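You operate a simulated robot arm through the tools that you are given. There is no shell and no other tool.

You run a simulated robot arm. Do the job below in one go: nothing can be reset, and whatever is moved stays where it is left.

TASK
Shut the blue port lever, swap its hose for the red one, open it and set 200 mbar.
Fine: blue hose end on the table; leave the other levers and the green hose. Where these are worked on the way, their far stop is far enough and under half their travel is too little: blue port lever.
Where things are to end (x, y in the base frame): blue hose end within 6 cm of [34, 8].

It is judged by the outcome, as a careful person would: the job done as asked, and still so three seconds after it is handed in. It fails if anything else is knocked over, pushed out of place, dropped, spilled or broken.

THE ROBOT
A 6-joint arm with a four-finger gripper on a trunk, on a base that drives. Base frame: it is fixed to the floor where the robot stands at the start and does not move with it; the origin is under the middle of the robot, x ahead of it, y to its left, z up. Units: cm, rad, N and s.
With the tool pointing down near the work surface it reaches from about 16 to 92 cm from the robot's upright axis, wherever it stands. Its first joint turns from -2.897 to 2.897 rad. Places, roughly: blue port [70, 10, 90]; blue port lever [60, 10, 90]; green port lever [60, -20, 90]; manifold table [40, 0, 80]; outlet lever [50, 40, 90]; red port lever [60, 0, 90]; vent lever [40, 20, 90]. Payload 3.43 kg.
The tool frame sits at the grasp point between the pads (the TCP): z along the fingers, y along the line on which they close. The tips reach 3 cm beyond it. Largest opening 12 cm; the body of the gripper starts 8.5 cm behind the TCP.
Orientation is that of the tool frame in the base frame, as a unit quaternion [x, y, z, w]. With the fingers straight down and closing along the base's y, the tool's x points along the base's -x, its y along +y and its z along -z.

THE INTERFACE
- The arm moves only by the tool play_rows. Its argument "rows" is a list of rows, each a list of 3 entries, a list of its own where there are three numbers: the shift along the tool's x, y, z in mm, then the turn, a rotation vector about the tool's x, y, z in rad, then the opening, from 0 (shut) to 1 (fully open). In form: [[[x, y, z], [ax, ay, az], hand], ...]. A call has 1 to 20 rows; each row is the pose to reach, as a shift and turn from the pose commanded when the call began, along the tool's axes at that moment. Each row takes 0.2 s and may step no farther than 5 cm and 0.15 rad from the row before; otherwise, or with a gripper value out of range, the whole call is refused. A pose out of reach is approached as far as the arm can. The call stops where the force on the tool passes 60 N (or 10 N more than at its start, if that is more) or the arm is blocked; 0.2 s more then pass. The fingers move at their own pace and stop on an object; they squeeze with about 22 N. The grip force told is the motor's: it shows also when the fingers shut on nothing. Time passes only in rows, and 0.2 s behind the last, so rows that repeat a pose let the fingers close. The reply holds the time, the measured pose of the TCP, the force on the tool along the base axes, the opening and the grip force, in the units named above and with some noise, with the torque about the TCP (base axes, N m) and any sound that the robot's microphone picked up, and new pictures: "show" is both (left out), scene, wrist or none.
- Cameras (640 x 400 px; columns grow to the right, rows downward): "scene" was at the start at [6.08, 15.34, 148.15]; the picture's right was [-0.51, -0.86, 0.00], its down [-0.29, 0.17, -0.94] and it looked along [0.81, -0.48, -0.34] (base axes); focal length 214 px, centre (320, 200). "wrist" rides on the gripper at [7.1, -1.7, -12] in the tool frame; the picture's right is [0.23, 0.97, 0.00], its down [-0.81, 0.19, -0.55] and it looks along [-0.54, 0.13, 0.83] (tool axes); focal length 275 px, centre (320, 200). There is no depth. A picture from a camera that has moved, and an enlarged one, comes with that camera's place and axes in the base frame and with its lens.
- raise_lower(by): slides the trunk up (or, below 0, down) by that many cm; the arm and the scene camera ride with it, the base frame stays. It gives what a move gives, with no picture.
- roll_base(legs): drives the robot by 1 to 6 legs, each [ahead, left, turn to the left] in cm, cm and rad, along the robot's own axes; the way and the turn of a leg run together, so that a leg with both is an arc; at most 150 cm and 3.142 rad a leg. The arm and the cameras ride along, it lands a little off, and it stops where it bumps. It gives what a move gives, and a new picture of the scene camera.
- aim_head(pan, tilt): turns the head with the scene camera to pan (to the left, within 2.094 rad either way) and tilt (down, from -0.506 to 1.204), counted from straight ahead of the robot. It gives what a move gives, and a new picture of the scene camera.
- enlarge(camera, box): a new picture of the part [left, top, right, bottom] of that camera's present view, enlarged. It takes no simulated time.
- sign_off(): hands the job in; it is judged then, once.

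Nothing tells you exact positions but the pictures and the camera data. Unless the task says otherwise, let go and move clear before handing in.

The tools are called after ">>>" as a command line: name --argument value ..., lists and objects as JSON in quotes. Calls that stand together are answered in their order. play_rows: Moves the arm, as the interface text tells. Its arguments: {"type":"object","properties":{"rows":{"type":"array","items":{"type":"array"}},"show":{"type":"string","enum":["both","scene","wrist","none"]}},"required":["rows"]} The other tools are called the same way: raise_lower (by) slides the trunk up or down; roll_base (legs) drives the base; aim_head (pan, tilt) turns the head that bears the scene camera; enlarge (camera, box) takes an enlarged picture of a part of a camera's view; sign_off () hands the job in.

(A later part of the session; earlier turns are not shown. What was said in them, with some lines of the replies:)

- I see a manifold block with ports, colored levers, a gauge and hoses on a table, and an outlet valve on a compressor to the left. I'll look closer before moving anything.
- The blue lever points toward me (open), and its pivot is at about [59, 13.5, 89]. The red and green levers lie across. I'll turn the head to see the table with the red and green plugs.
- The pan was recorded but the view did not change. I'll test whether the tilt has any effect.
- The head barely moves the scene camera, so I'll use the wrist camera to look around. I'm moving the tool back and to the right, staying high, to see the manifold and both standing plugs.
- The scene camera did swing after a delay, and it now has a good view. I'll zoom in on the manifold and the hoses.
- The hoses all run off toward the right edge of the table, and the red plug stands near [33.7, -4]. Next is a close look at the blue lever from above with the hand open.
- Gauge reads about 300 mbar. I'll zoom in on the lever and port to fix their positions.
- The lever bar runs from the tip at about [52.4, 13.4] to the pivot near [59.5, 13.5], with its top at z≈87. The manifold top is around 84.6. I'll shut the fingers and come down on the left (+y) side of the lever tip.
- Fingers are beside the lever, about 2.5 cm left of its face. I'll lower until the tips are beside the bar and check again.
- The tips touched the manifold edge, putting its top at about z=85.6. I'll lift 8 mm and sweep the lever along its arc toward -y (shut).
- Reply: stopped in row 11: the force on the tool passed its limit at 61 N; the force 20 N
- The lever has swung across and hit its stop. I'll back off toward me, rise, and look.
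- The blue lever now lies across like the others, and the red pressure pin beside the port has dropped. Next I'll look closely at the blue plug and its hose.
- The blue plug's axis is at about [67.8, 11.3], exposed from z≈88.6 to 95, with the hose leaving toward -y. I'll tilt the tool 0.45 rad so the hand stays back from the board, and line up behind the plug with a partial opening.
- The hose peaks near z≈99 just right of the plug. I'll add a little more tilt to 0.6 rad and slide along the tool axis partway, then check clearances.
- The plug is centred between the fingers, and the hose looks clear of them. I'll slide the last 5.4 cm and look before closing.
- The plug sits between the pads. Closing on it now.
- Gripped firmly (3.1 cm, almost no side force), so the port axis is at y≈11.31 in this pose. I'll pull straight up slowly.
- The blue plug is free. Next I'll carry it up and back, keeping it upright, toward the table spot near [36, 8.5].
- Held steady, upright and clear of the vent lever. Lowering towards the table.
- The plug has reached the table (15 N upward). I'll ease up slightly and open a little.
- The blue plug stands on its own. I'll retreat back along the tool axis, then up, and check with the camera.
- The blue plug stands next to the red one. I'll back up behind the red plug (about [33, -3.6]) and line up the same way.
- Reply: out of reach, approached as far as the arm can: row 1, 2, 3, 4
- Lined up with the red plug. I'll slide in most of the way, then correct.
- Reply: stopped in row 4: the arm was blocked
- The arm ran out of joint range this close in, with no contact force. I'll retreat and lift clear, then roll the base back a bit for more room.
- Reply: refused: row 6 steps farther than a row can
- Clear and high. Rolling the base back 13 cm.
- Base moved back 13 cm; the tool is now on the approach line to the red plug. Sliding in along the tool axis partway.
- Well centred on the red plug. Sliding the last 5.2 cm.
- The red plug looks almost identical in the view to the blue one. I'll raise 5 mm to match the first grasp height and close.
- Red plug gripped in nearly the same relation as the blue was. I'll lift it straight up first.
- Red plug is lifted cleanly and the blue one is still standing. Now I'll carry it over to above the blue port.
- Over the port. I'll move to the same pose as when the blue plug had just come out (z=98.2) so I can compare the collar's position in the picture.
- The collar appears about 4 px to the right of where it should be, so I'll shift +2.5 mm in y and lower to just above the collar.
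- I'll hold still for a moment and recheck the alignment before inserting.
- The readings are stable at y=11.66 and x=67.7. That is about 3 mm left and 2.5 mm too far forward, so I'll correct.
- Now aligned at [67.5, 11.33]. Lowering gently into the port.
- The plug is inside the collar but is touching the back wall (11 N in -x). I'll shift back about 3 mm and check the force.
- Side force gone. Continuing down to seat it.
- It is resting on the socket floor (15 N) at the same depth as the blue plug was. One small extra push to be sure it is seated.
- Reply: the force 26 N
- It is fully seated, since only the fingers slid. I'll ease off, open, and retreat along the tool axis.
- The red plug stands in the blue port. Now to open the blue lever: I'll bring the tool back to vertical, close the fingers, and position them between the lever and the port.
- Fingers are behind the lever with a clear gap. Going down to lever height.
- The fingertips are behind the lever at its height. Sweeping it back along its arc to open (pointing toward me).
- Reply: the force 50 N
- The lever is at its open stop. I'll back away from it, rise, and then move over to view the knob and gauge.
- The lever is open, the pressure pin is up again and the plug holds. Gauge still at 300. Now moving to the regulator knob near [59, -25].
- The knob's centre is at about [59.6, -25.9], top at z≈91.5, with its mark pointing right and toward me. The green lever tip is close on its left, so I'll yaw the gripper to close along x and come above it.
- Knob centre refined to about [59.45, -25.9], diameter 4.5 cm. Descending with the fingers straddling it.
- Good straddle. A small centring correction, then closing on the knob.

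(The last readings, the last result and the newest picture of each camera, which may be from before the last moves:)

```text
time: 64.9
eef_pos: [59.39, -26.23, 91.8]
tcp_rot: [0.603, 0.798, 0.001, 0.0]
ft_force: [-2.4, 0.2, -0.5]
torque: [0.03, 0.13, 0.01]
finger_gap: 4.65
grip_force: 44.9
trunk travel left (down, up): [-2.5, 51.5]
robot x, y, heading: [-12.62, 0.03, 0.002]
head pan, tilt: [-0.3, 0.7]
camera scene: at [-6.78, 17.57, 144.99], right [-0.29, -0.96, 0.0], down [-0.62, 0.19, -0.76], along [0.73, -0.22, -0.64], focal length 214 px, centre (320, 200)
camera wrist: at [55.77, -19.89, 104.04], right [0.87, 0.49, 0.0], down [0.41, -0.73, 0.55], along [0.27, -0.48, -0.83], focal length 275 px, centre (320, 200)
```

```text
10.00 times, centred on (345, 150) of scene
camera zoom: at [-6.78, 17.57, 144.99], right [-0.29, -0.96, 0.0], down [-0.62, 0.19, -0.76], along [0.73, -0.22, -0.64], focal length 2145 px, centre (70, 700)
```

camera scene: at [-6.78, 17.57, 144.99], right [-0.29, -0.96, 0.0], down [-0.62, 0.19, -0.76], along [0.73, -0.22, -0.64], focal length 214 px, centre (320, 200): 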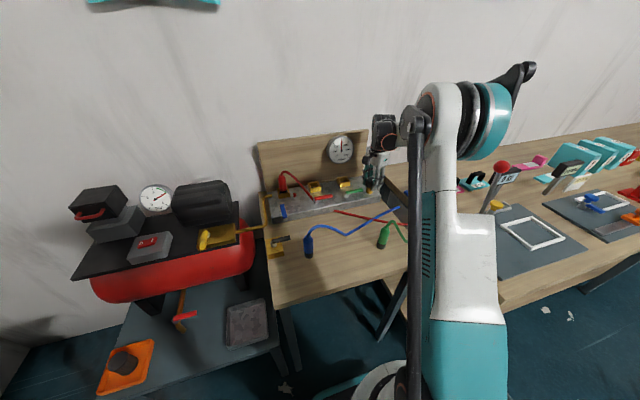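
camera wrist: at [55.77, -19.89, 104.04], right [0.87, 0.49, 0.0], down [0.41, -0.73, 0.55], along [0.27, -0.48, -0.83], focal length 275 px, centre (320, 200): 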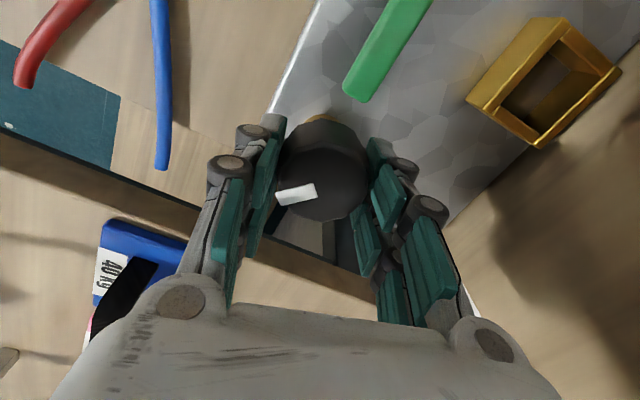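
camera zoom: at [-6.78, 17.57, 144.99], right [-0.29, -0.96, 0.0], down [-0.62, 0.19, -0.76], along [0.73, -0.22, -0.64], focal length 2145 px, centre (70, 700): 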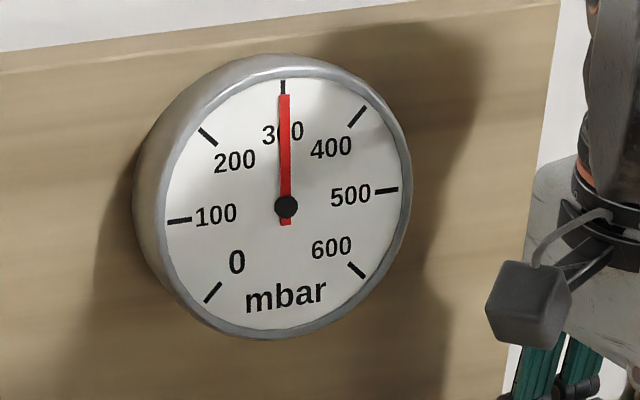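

Knob gripped; gauge exactly at 300. Turning counter-clockwise (seen from above) by 0.3 rad to learn the response.

>>> play_rows --rows '[[[0, 0, 0], [0, 0, -0.1], 0.2], [[0, 0, 0], [0, 0, -0.2], 0.2], [[0, 0, 0], [0, 0, -0.3], 0.2], [[0, 0, 0], [0, 0, -0.3], 0.2], [[0, 0, 0], [0, 0, -0.3], 0.2], [[0, 0, 0], [0, 0, -0.3], 0.2]]'

>>> enlarge --camera "scene" --box '[320, 130, 370, 170]'

>>> enlarge --camera "wrist" --box '[200, 60, 440, 240]'

```text
time: 66.3
eef_pos: [59.49, -26.13, 91.77]
tcp_rot: [0.475, 0.88, 0.0, 0.001]
ft_force: [8.3, 1.8, -5.0]
torque: [-0.23, -0.43, -0.02]
finger_gap: 4.64
grip_force: 44.7
trunk travel left (down, up): [-2.5, 51.5]
robot x, y, heading: [-12.66, 0.04, 0.006]
head pan, tilt: [-0.3, 0.7]
camera scene: at [-6.64, 17.58, 144.98], right [-0.29, -0.96, 0.0], down [-0.62, 0.19, -0.76], along [0.73, -0.22, -0.64], focal length 214 px, centre (320, 200)
camera wrist: at [54.19, -21.17, 104.04], right [0.69, 0.72, 0.0], down [0.6, -0.57, 0.55], along [0.4, -0.38, -0.83], focal length 275 px, centre (320, 200)
```

scene: 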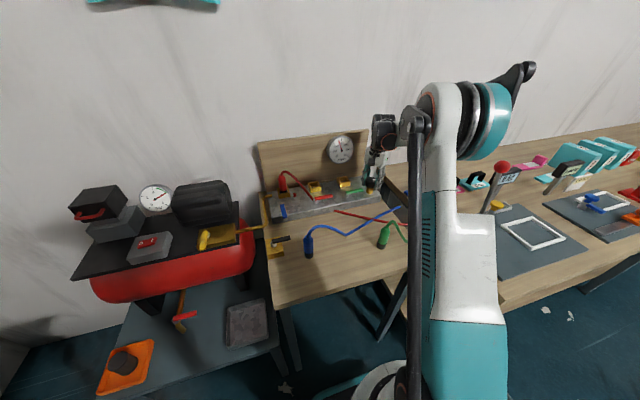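
wrist: 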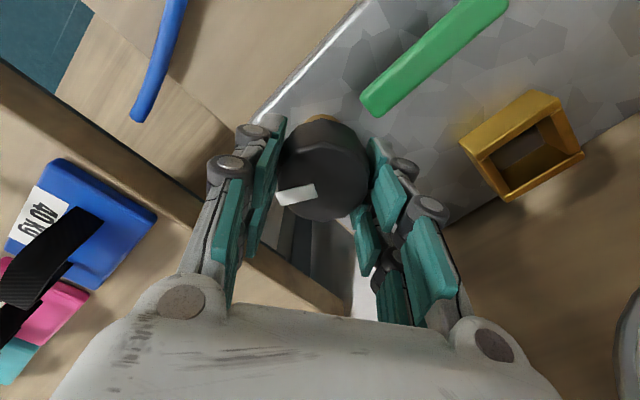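

```text
10.00 times, centred on (345, 150) of scene
camera zoom: at [-6.64, 17.58, 144.98], right [-0.29, -0.96, 0.0], down [-0.62, 0.19, -0.76], along [0.73, -0.22, -0.64], focal length 2145 px, centre (70, 700)
```

zoom: 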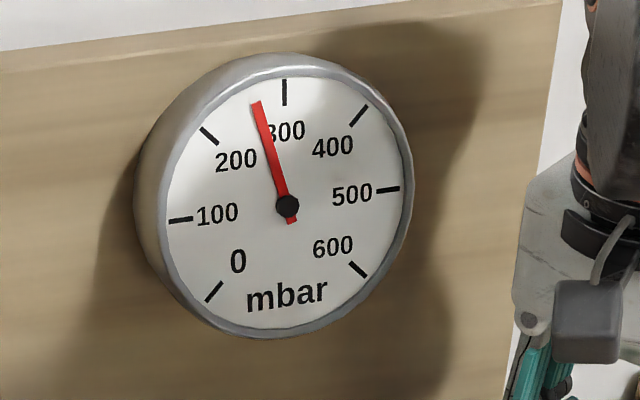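

```text
2.22 times, centred on (320, 150) of wrist
camera zoom: at [54.19, -21.17, 104.04], right [0.69, 0.72, 0.0], down [0.6, -0.57, 0.55], along [0.4, -0.38, -0.83], focal length 612 px, centre (320, 311)
```

zoom: 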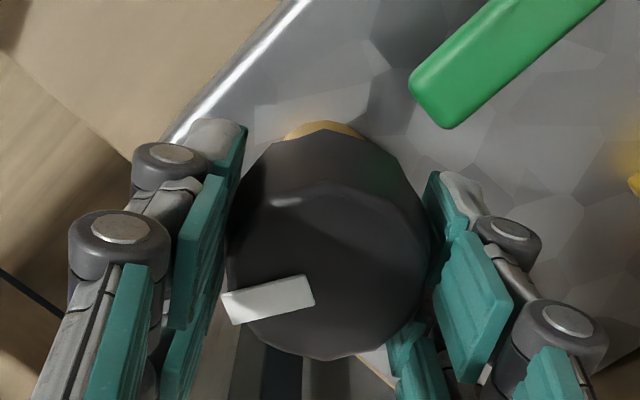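

Pressure fell to about 264 with 0.3 rad, so the needle follows the knob nearly one to one. I'll turn roughly 0.45 rad further and read again.

>>> play_rows --rows '[[[0, 0, 0], [0, 0, -0.1], 0.2], [[0, 0, 0], [0, 0, -0.2], 0.2], [[0, 0, 0], [0, 0, -0.3], 0.2], [[0, 0, 0], [0, 0, -0.4], 0.2], [[0, 0, 0], [0, 0, -0.45], 0.2], [[0, 0, 0], [0, 0, -0.45], 0.2], [[0, 0, 0], [0, 0, -0.45], 0.2], [[0, 0, 0], [0, 0, -0.45], 0.2]]' --show "scene"

>>> enlarge --camera "scene" --box '[320, 130, 370, 170]'

>>> enlarge --camera "wrist" --box '[200, 60, 440, 240]'

```text
time: 68.1
eef_pos: [59.64, -25.98, 91.81]
tcp_rot: [0.267, 0.964, 0.001, 0.0]
ft_force: [31.2, 25.4, 0.5]
torque: [0.54, -0.51, -0.16]
finger_gap: 4.62
grip_force: 45.0
trunk travel left (down, up): [-2.5, 51.5]
robot x, y, heading: [-12.5, 0.01, 0.008]
head pan, tilt: [-0.3, 0.7]
camera scene: at [-6.48, 17.81, 144.95], right [-0.29, -0.96, 0.0], down [-0.62, 0.19, -0.76], along [0.73, -0.22, -0.65], focal length 214 px, centre (320, 200)
```

scene: 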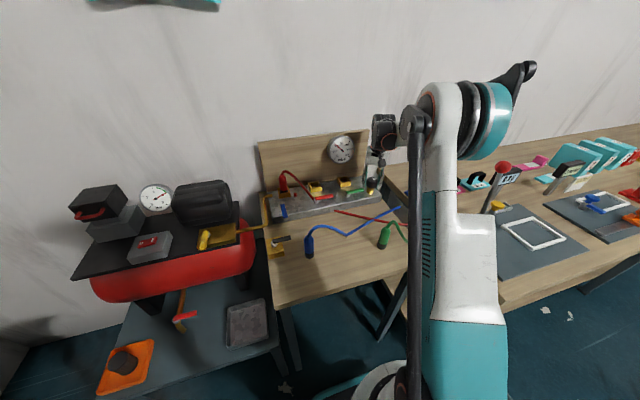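

```text
10.00 times, centred on (345, 150) of scene
camera zoom: at [-6.48, 17.81, 144.95], right [-0.29, -0.96, 0.0], down [-0.62, 0.19, -0.76], along [0.73, -0.22, -0.65], focal length 2145 px, centre (70, 700)
```

zoom: 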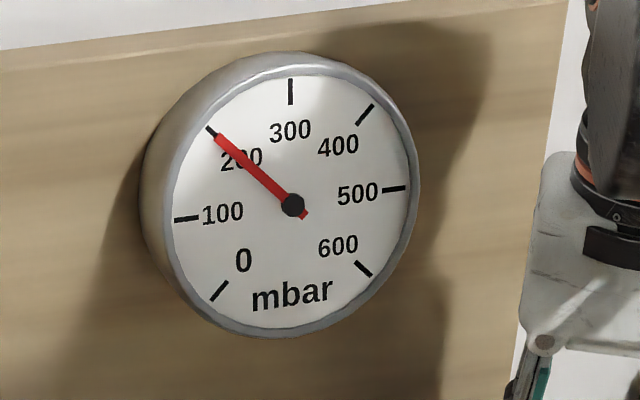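

```text
2.22 times, centred on (320, 150) of wrist
camera zoom: at [52.6, -23.76, 104.05], right [0.3, 0.95, 0.0], down [0.79, -0.25, 0.55], along [0.53, -0.17, -0.83], focal length 612 px, centre (320, 311)
```

zoom: 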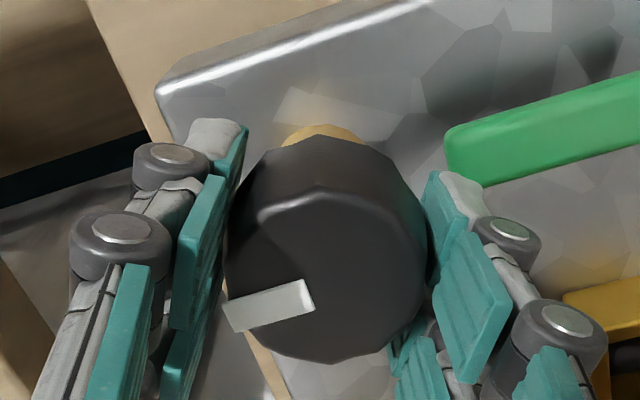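

The needle is almost on 200. Zooming further to judge precisely.

>>> enlarge --camera "scene" --box '[331, 135, 356, 155]'

```text
16.00 times, centred on (344, 145) of scene
camera zoom: at [-6.48, 17.81, 144.95], right [-0.29, -0.96, 0.0], down [-0.62, 0.19, -0.76], along [0.73, -0.22, -0.65], focal length 3432 px, centre (-56, 1080)
```

zoom: 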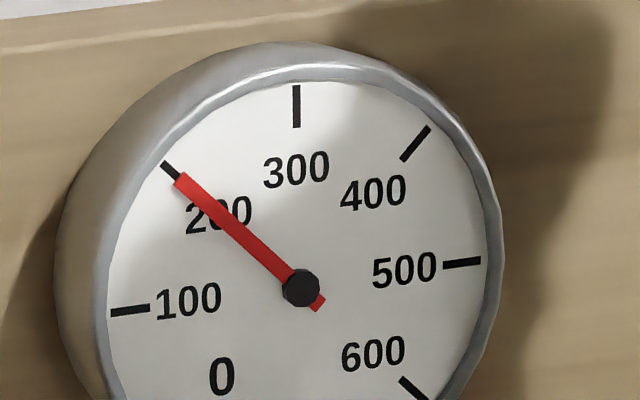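

Needle lines up with the 200 tick. I'll relax the sideways load a little, still gripping, and recheck before opening.

>>> play_rows --rows '[[[-0.4, 1.2, 0], [0, 0, 0], 0.2], [[-0.8, 2.4, 0], [0, 0, 0], 0.2], [[-0.8, 2.4, 0], [0, 0, 0], 0.2]]' --show "none"

>>> enlarge --camera "scene" --box '[331, 135, 356, 155]'

```text
time: 68.9
eef_pos: [59.53, -25.87, 91.87]
tcp_rot: [0.268, 0.963, 0.001, -0.001]
ft_force: [6.4, 22.0, -13.7]
torque: [0.33, -0.47, -0.09]
finger_gap: 4.63
grip_force: 44.4
trunk travel left (down, up): [-2.5, 51.5]
robot x, y, heading: [-12.49, 0.07, 0.005]
head pan, tilt: [-0.3, 0.7]
```

```text
16.00 times, centred on (344, 145) of scene
camera zoom: at [-6.59, 17.72, 144.94], right [-0.29, -0.96, 0.0], down [-0.62, 0.19, -0.76], along [0.73, -0.22, -0.65], focal length 3432 px, centre (-56, 1080)
```

zoom: 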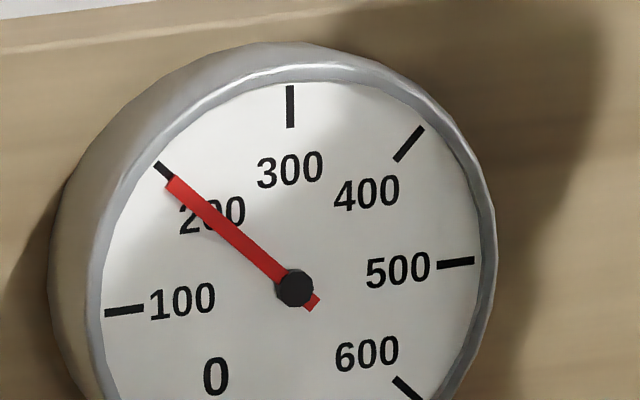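

Still about 198. Opening the fingers now.

>>> play_rows --rows '[[[0, 0, 0], [0, 0, 0], 0.45], [[0, 0, 0], [0, 0, 0], 0.55], [[0, 0, 0], [0, 0, 0], 0.55], [[0, 0, 0], [0, 0, 0], 0.55]]' --show "wrist"

>>> enlarge --camera "scene" --box '[331, 135, 356, 155]'

```text
time: 69.9
eef_pos: [59.56, -25.96, 92.03]
tcp_rot: [0.268, 0.963, 0.0, 0.001]
ft_force: [-0.6, -0.3, 0.8]
torque: [-0.01, 0.0, 0.01]
finger_gap: 6.62
grip_force: 0.0
trunk travel left (down, up): [-2.5, 51.5]
robot x, y, heading: [-13.14, 0.12, 0.012]
head pan, tilt: [-0.3, 0.7]
camera wrist: at [52.57, -23.84, 104.16], right [0.31, 0.95, 0.0], down [0.79, -0.26, 0.55], along [0.53, -0.17, -0.83], focal length 275 px, centre (320, 200)
```

wrist: 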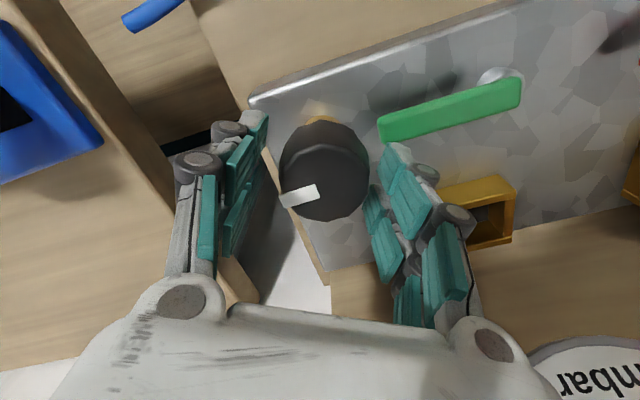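

```text
16.00 times, centred on (344, 145) of scene
camera zoom: at [-6.76, 17.56, 144.99], right [-0.29, -0.96, 0.0], down [-0.62, 0.19, -0.76], along [0.73, -0.22, -0.64], focal length 3432 px, centre (-56, 1080)
```

zoom: 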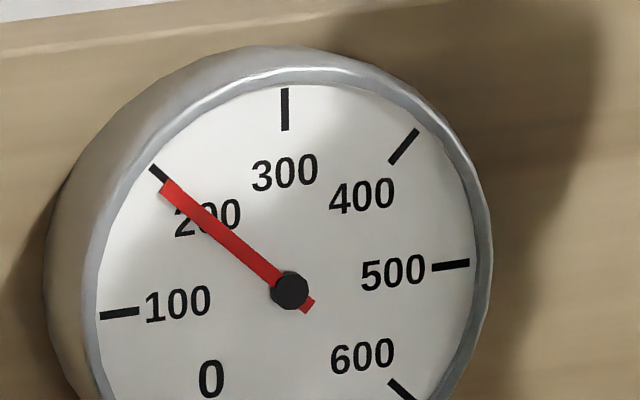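

The needle settled slightly under 200 after release. I'll zoom tighter to measure how much.

>>> enlarge --camera "scene" --box '[335, 138, 347, 147]'

>>> enlarge --camera "wrist" --box '[200, 60, 440, 240]'

```text
16.00 times, centred on (341, 142) of scene
camera zoom: at [-6.76, 17.56, 144.99], right [-0.29, -0.96, 0.0], down [-0.62, 0.19, -0.76], along [0.73, -0.22, -0.64], focal length 3432 px, centre (-16, 1120)
```

zoom: 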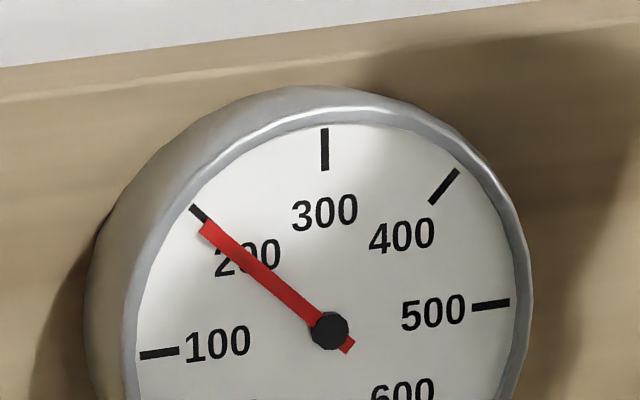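

```text
2.22 times, centred on (320, 150) of wrist
camera zoom: at [52.57, -23.84, 104.16], right [0.31, 0.95, 0.0], down [0.79, -0.26, 0.55], along [0.53, -0.17, -0.83], focal length 612 px, centre (320, 311)
```

zoom: 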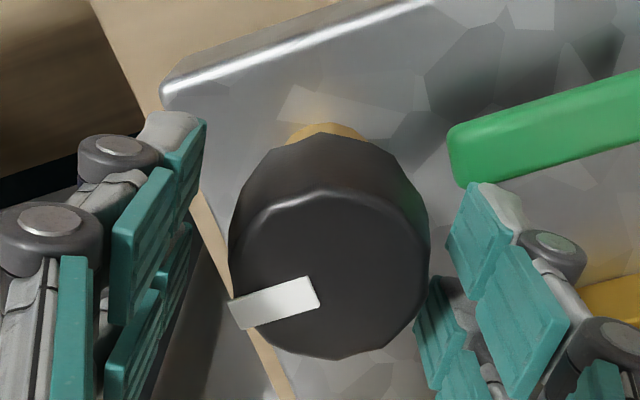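

It reads about 194–195. I'll re-grip and turn slightly clockwise to correct.

>>> play_rows --rows '[[[0, 0, 0], [0, 0, 0], 0.4], [[0, 0, 0], [0, 0, 0], 0.3], [[0, 0, 0], [0, 0, 0], 0.25], [[0, 0, 0], [0, 0, 0], 0.25]]' --show "none"

>>> enlarge --camera "scene" --box '[331, 135, 356, 155]'

```text
time: 70.9
eef_pos: [59.62, -25.86, 92.03]
tcp_rot: [0.267, 0.964, 0.001, 0.001]
ft_force: [4.6, 3.6, 3.3]
torque: [0.21, 0.0, -0.04]
finger_gap: 4.62
grip_force: 45.0
trunk travel left (down, up): [-2.5, 51.5]
robot x, y, heading: [-12.93, -0.17, 0.002]
head pan, tilt: [-0.3, 0.7]
```

```text
16.00 times, centred on (344, 145) of scene
camera zoom: at [-6.74, 17.62, 144.98], right [-0.29, -0.96, 0.0], down [-0.62, 0.19, -0.76], along [0.73, -0.22, -0.64], focal length 3432 px, centre (-56, 1080)
```

zoom: 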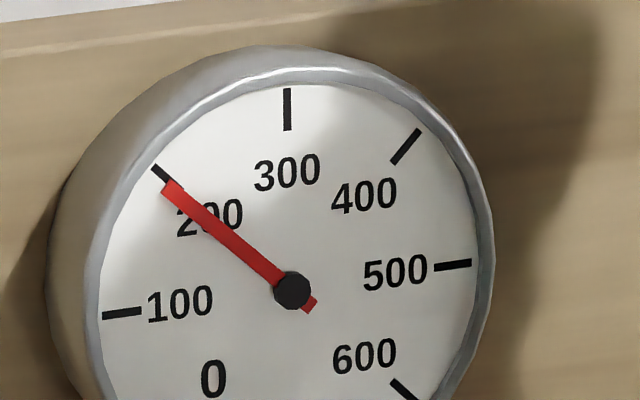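

>>> play_rows --rows '[[[0, 0, 0], [0, 0, 0.025], 0.25], [[0, 0, 0], [0, 0, 0.05], 0.25], [[0, 0, 0], [0, 0, 0.05], 0.25], [[0, 0, 0], [0, 0, 0.05], 0.25]]' --show "none"

>>> enlarge --camera "scene" --box '[331, 135, 356, 155]'

```text
time: 71.9
eef_pos: [59.63, -25.87, 91.92]
tcp_rot: [0.292, 0.956, 0.002, 0.001]
ft_force: [-1.9, 7.5, -9.5]
torque: [-0.3, -0.6, 0.01]
finger_gap: 4.6
grip_force: 45.7
trunk travel left (down, up): [-2.5, 51.5]
robot x, y, heading: [-12.77, -0.17, 0.005]
head pan, tilt: [-0.3, 0.7]
```

```text
16.00 times, centred on (344, 145) of scene
camera zoom: at [-6.71, 17.61, 144.97], right [-0.29, -0.96, 0.0], down [-0.62, 0.19, -0.76], along [0.73, -0.22, -0.64], focal length 3432 px, centre (-56, 1080)
```

zoom: 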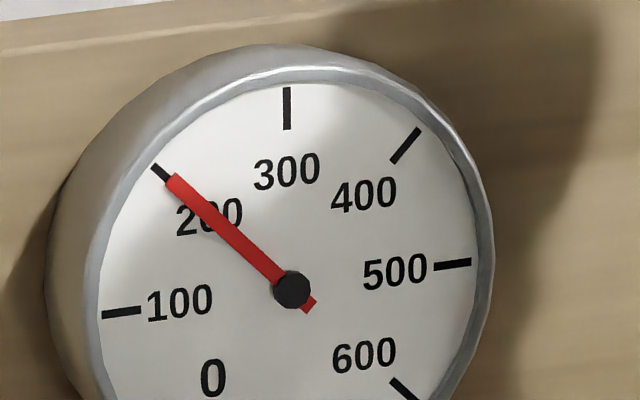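

Needle now lies right along the 200 tick. Releasing and rechecking.

>>> play_rows --rows '[[[0, 0, 0], [0, 0, 0.05], 0.4], [[0, 0, 0], [0, 0, 0.05], 0.55], [[0, 0, 0], [0, 0, 0.05], 0.55], [[0, 0, 0], [0, 0, 0.05], 0.55]]' --show "none"

>>> enlarge --camera "scene" --box '[331, 135, 356, 155]'

```text
time: 72.9
eef_pos: [59.51, -25.99, 91.9]
tcp_rot: [0.316, 0.949, 0.0, 0.001]
ft_force: [-0.1, -0.2, 0.0]
torque: [0.0, 0.0, 0.02]
finger_gap: 6.6
grip_force: 0.1
trunk travel left (down, up): [-2.5, 51.5]
robot x, y, heading: [-12.53, -0.15, 0.008]
head pan, tilt: [-0.3, 0.7]
```

```text
16.00 times, centred on (344, 145) of scene
camera zoom: at [-6.76, 17.56, 144.99], right [-0.29, -0.96, 0.0], down [-0.62, 0.19, -0.76], along [0.73, -0.22, -0.64], focal length 3432 px, centre (-56, 1080)
```

zoom: 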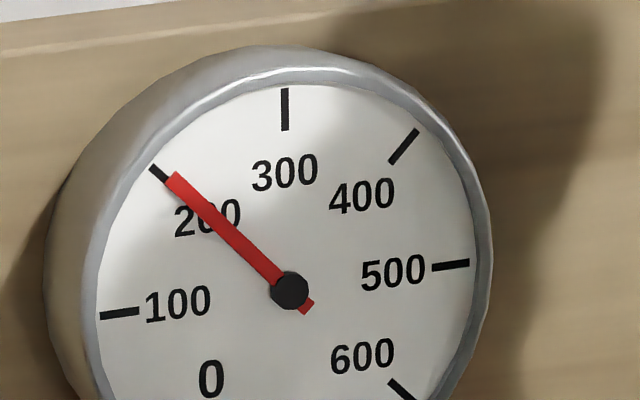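

It stayed at 200 after release. Lifting straight up, clear of the knob.

>>> play_rows --rows '[[[0, 0, -20], [0, 0, 0], 0.58], [[0, 0, -50], [0, 0, 0], 0.6], [[0, 0, -90], [0, 0, 0], 0.6], [[0, 0, -130], [0, 0, 0], 0.6], [[0, 0, -170], [0, 0, 0], 0.6], [[20, 0, -200], [0, 0, -0.1], 0.6], [[50, 0, -230], [0, 0, -0.2], 0.6], [[80, 0, -250], [0, 0, -0.3], 0.6], [[110, 0, -260], [0, 0, -0.4], 0.6], [[110, 0, -260], [0, 0, -0.4], 0.6], [[110, 0, -260], [0, 0, -0.4], 0.6]]'

>>> enlarge --camera "scene" --box '[331, 135, 356, 155]'

>>> enlarge --camera "scene" --box '[240, 120, 440, 270]'

```text
time: 75.3
eef_pos: [50.94, -19.53, 118.08]
tcp_rot: [0.121, 0.993, 0.001, 0.001]
ft_force: [0.9, 0.3, -0.1]
torque: [0.02, 0.06, -0.01]
finger_gap: 7.19
grip_force: 0.0
trunk travel left (down, up): [-2.5, 51.5]
robot x, y, heading: [-12.84, 0.15, 0.004]
head pan, tilt: [-0.3, 0.7]
camera scene: at [-6.73, 17.56, 144.99], right [-0.29, -0.96, 0.0], down [-0.62, 0.19, -0.76], along [0.73, -0.22, -0.64], focal length 214 px, centre (320, 200)
camera wrist: at [43.59, -19.5, 130.36], right [0.01, 1.0, 0.0], down [0.83, -0.01, 0.55], along [0.55, 0.0, -0.83], focal length 275 px, centre (320, 200)
```

scene: 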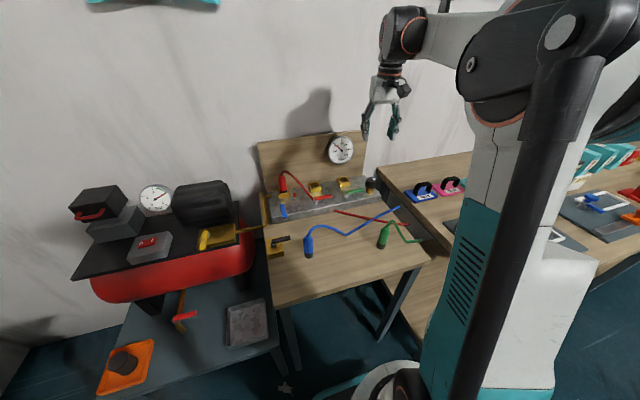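
wrist: 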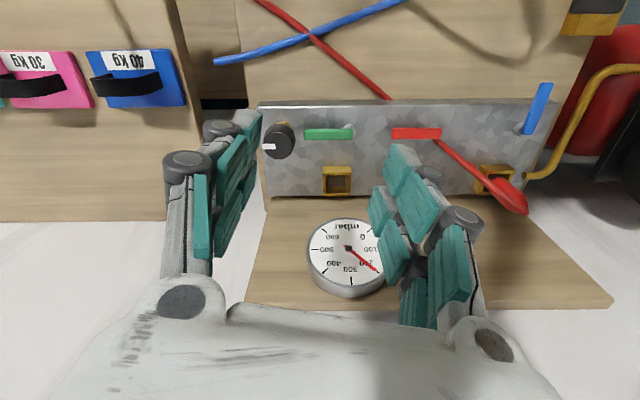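

```text
16.00 times, centred on (344, 145) of scene
camera zoom: at [-6.73, 17.56, 144.99], right [-0.29, -0.96, 0.0], down [-0.62, 0.19, -0.76], along [0.73, -0.22, -0.64], focal length 3432 px, centre (-56, 1080)
```

zoom: 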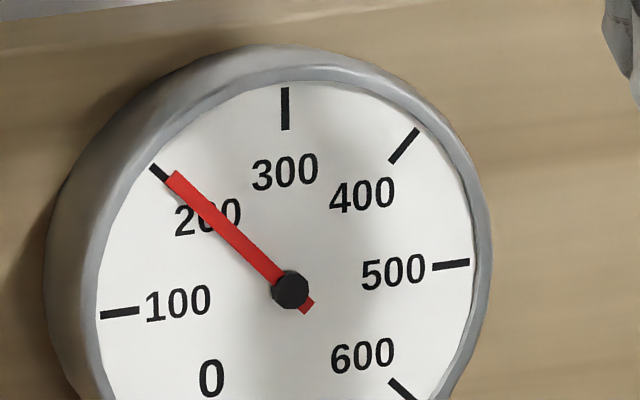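

```text
2.67 times, centred on (340, 195) of scene
camera zoom: at [-6.73, 17.56, 144.99], right [-0.29, -0.96, 0.0], down [-0.62, 0.19, -0.76], along [0.73, -0.22, -0.64], focal length 572 px, centre (267, 213)
```

zoom: 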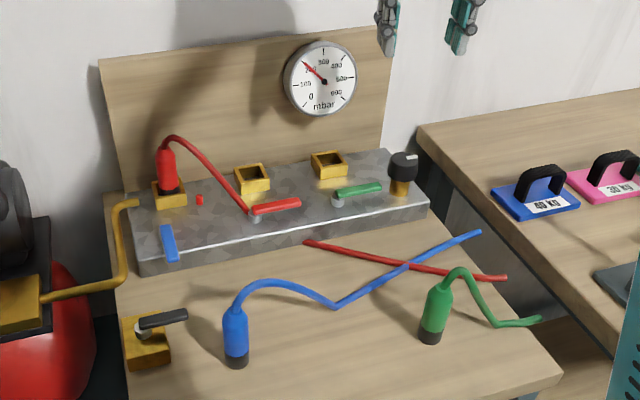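

The red plug is in the blue port with the lever open and the pin up. The gauge reads 200 mbar, and the blue plug stands on the table near [37, 8]. The other levers and the green hose are untouched and the arm is clear, so I'm handing in.

>>> sign_off

```text
The job is handed in.
```

I handed the job in with everything done as asked. I checked the result in the pictures just before handing in, not through the three seconds after.

- **Lever and hose:** I shut the blue port lever to its stop, swapped the blue hose for the red one, and opened the lever to its other stop. The red pressure pin beside the port dropped when the lever shut and is up again now.
- **Pressure:** The gauge was at 300 mbar and now reads 200, to within a few mbar.
- **Blue hose end:** It stands upright on the table at about [37, 8]. My estimates of its distance from [34, 8] run from about 3 to 4 cm, inside the 6 cm allowed.
- **Everything else:** The other levers and the green hose show no change in the last pictures, and nothing was knocked over.

I rolled the base back 13 cm partway through, because the arm could not reach the red plug from where it started. The robot was left there, with the arm clear and the hand empty.
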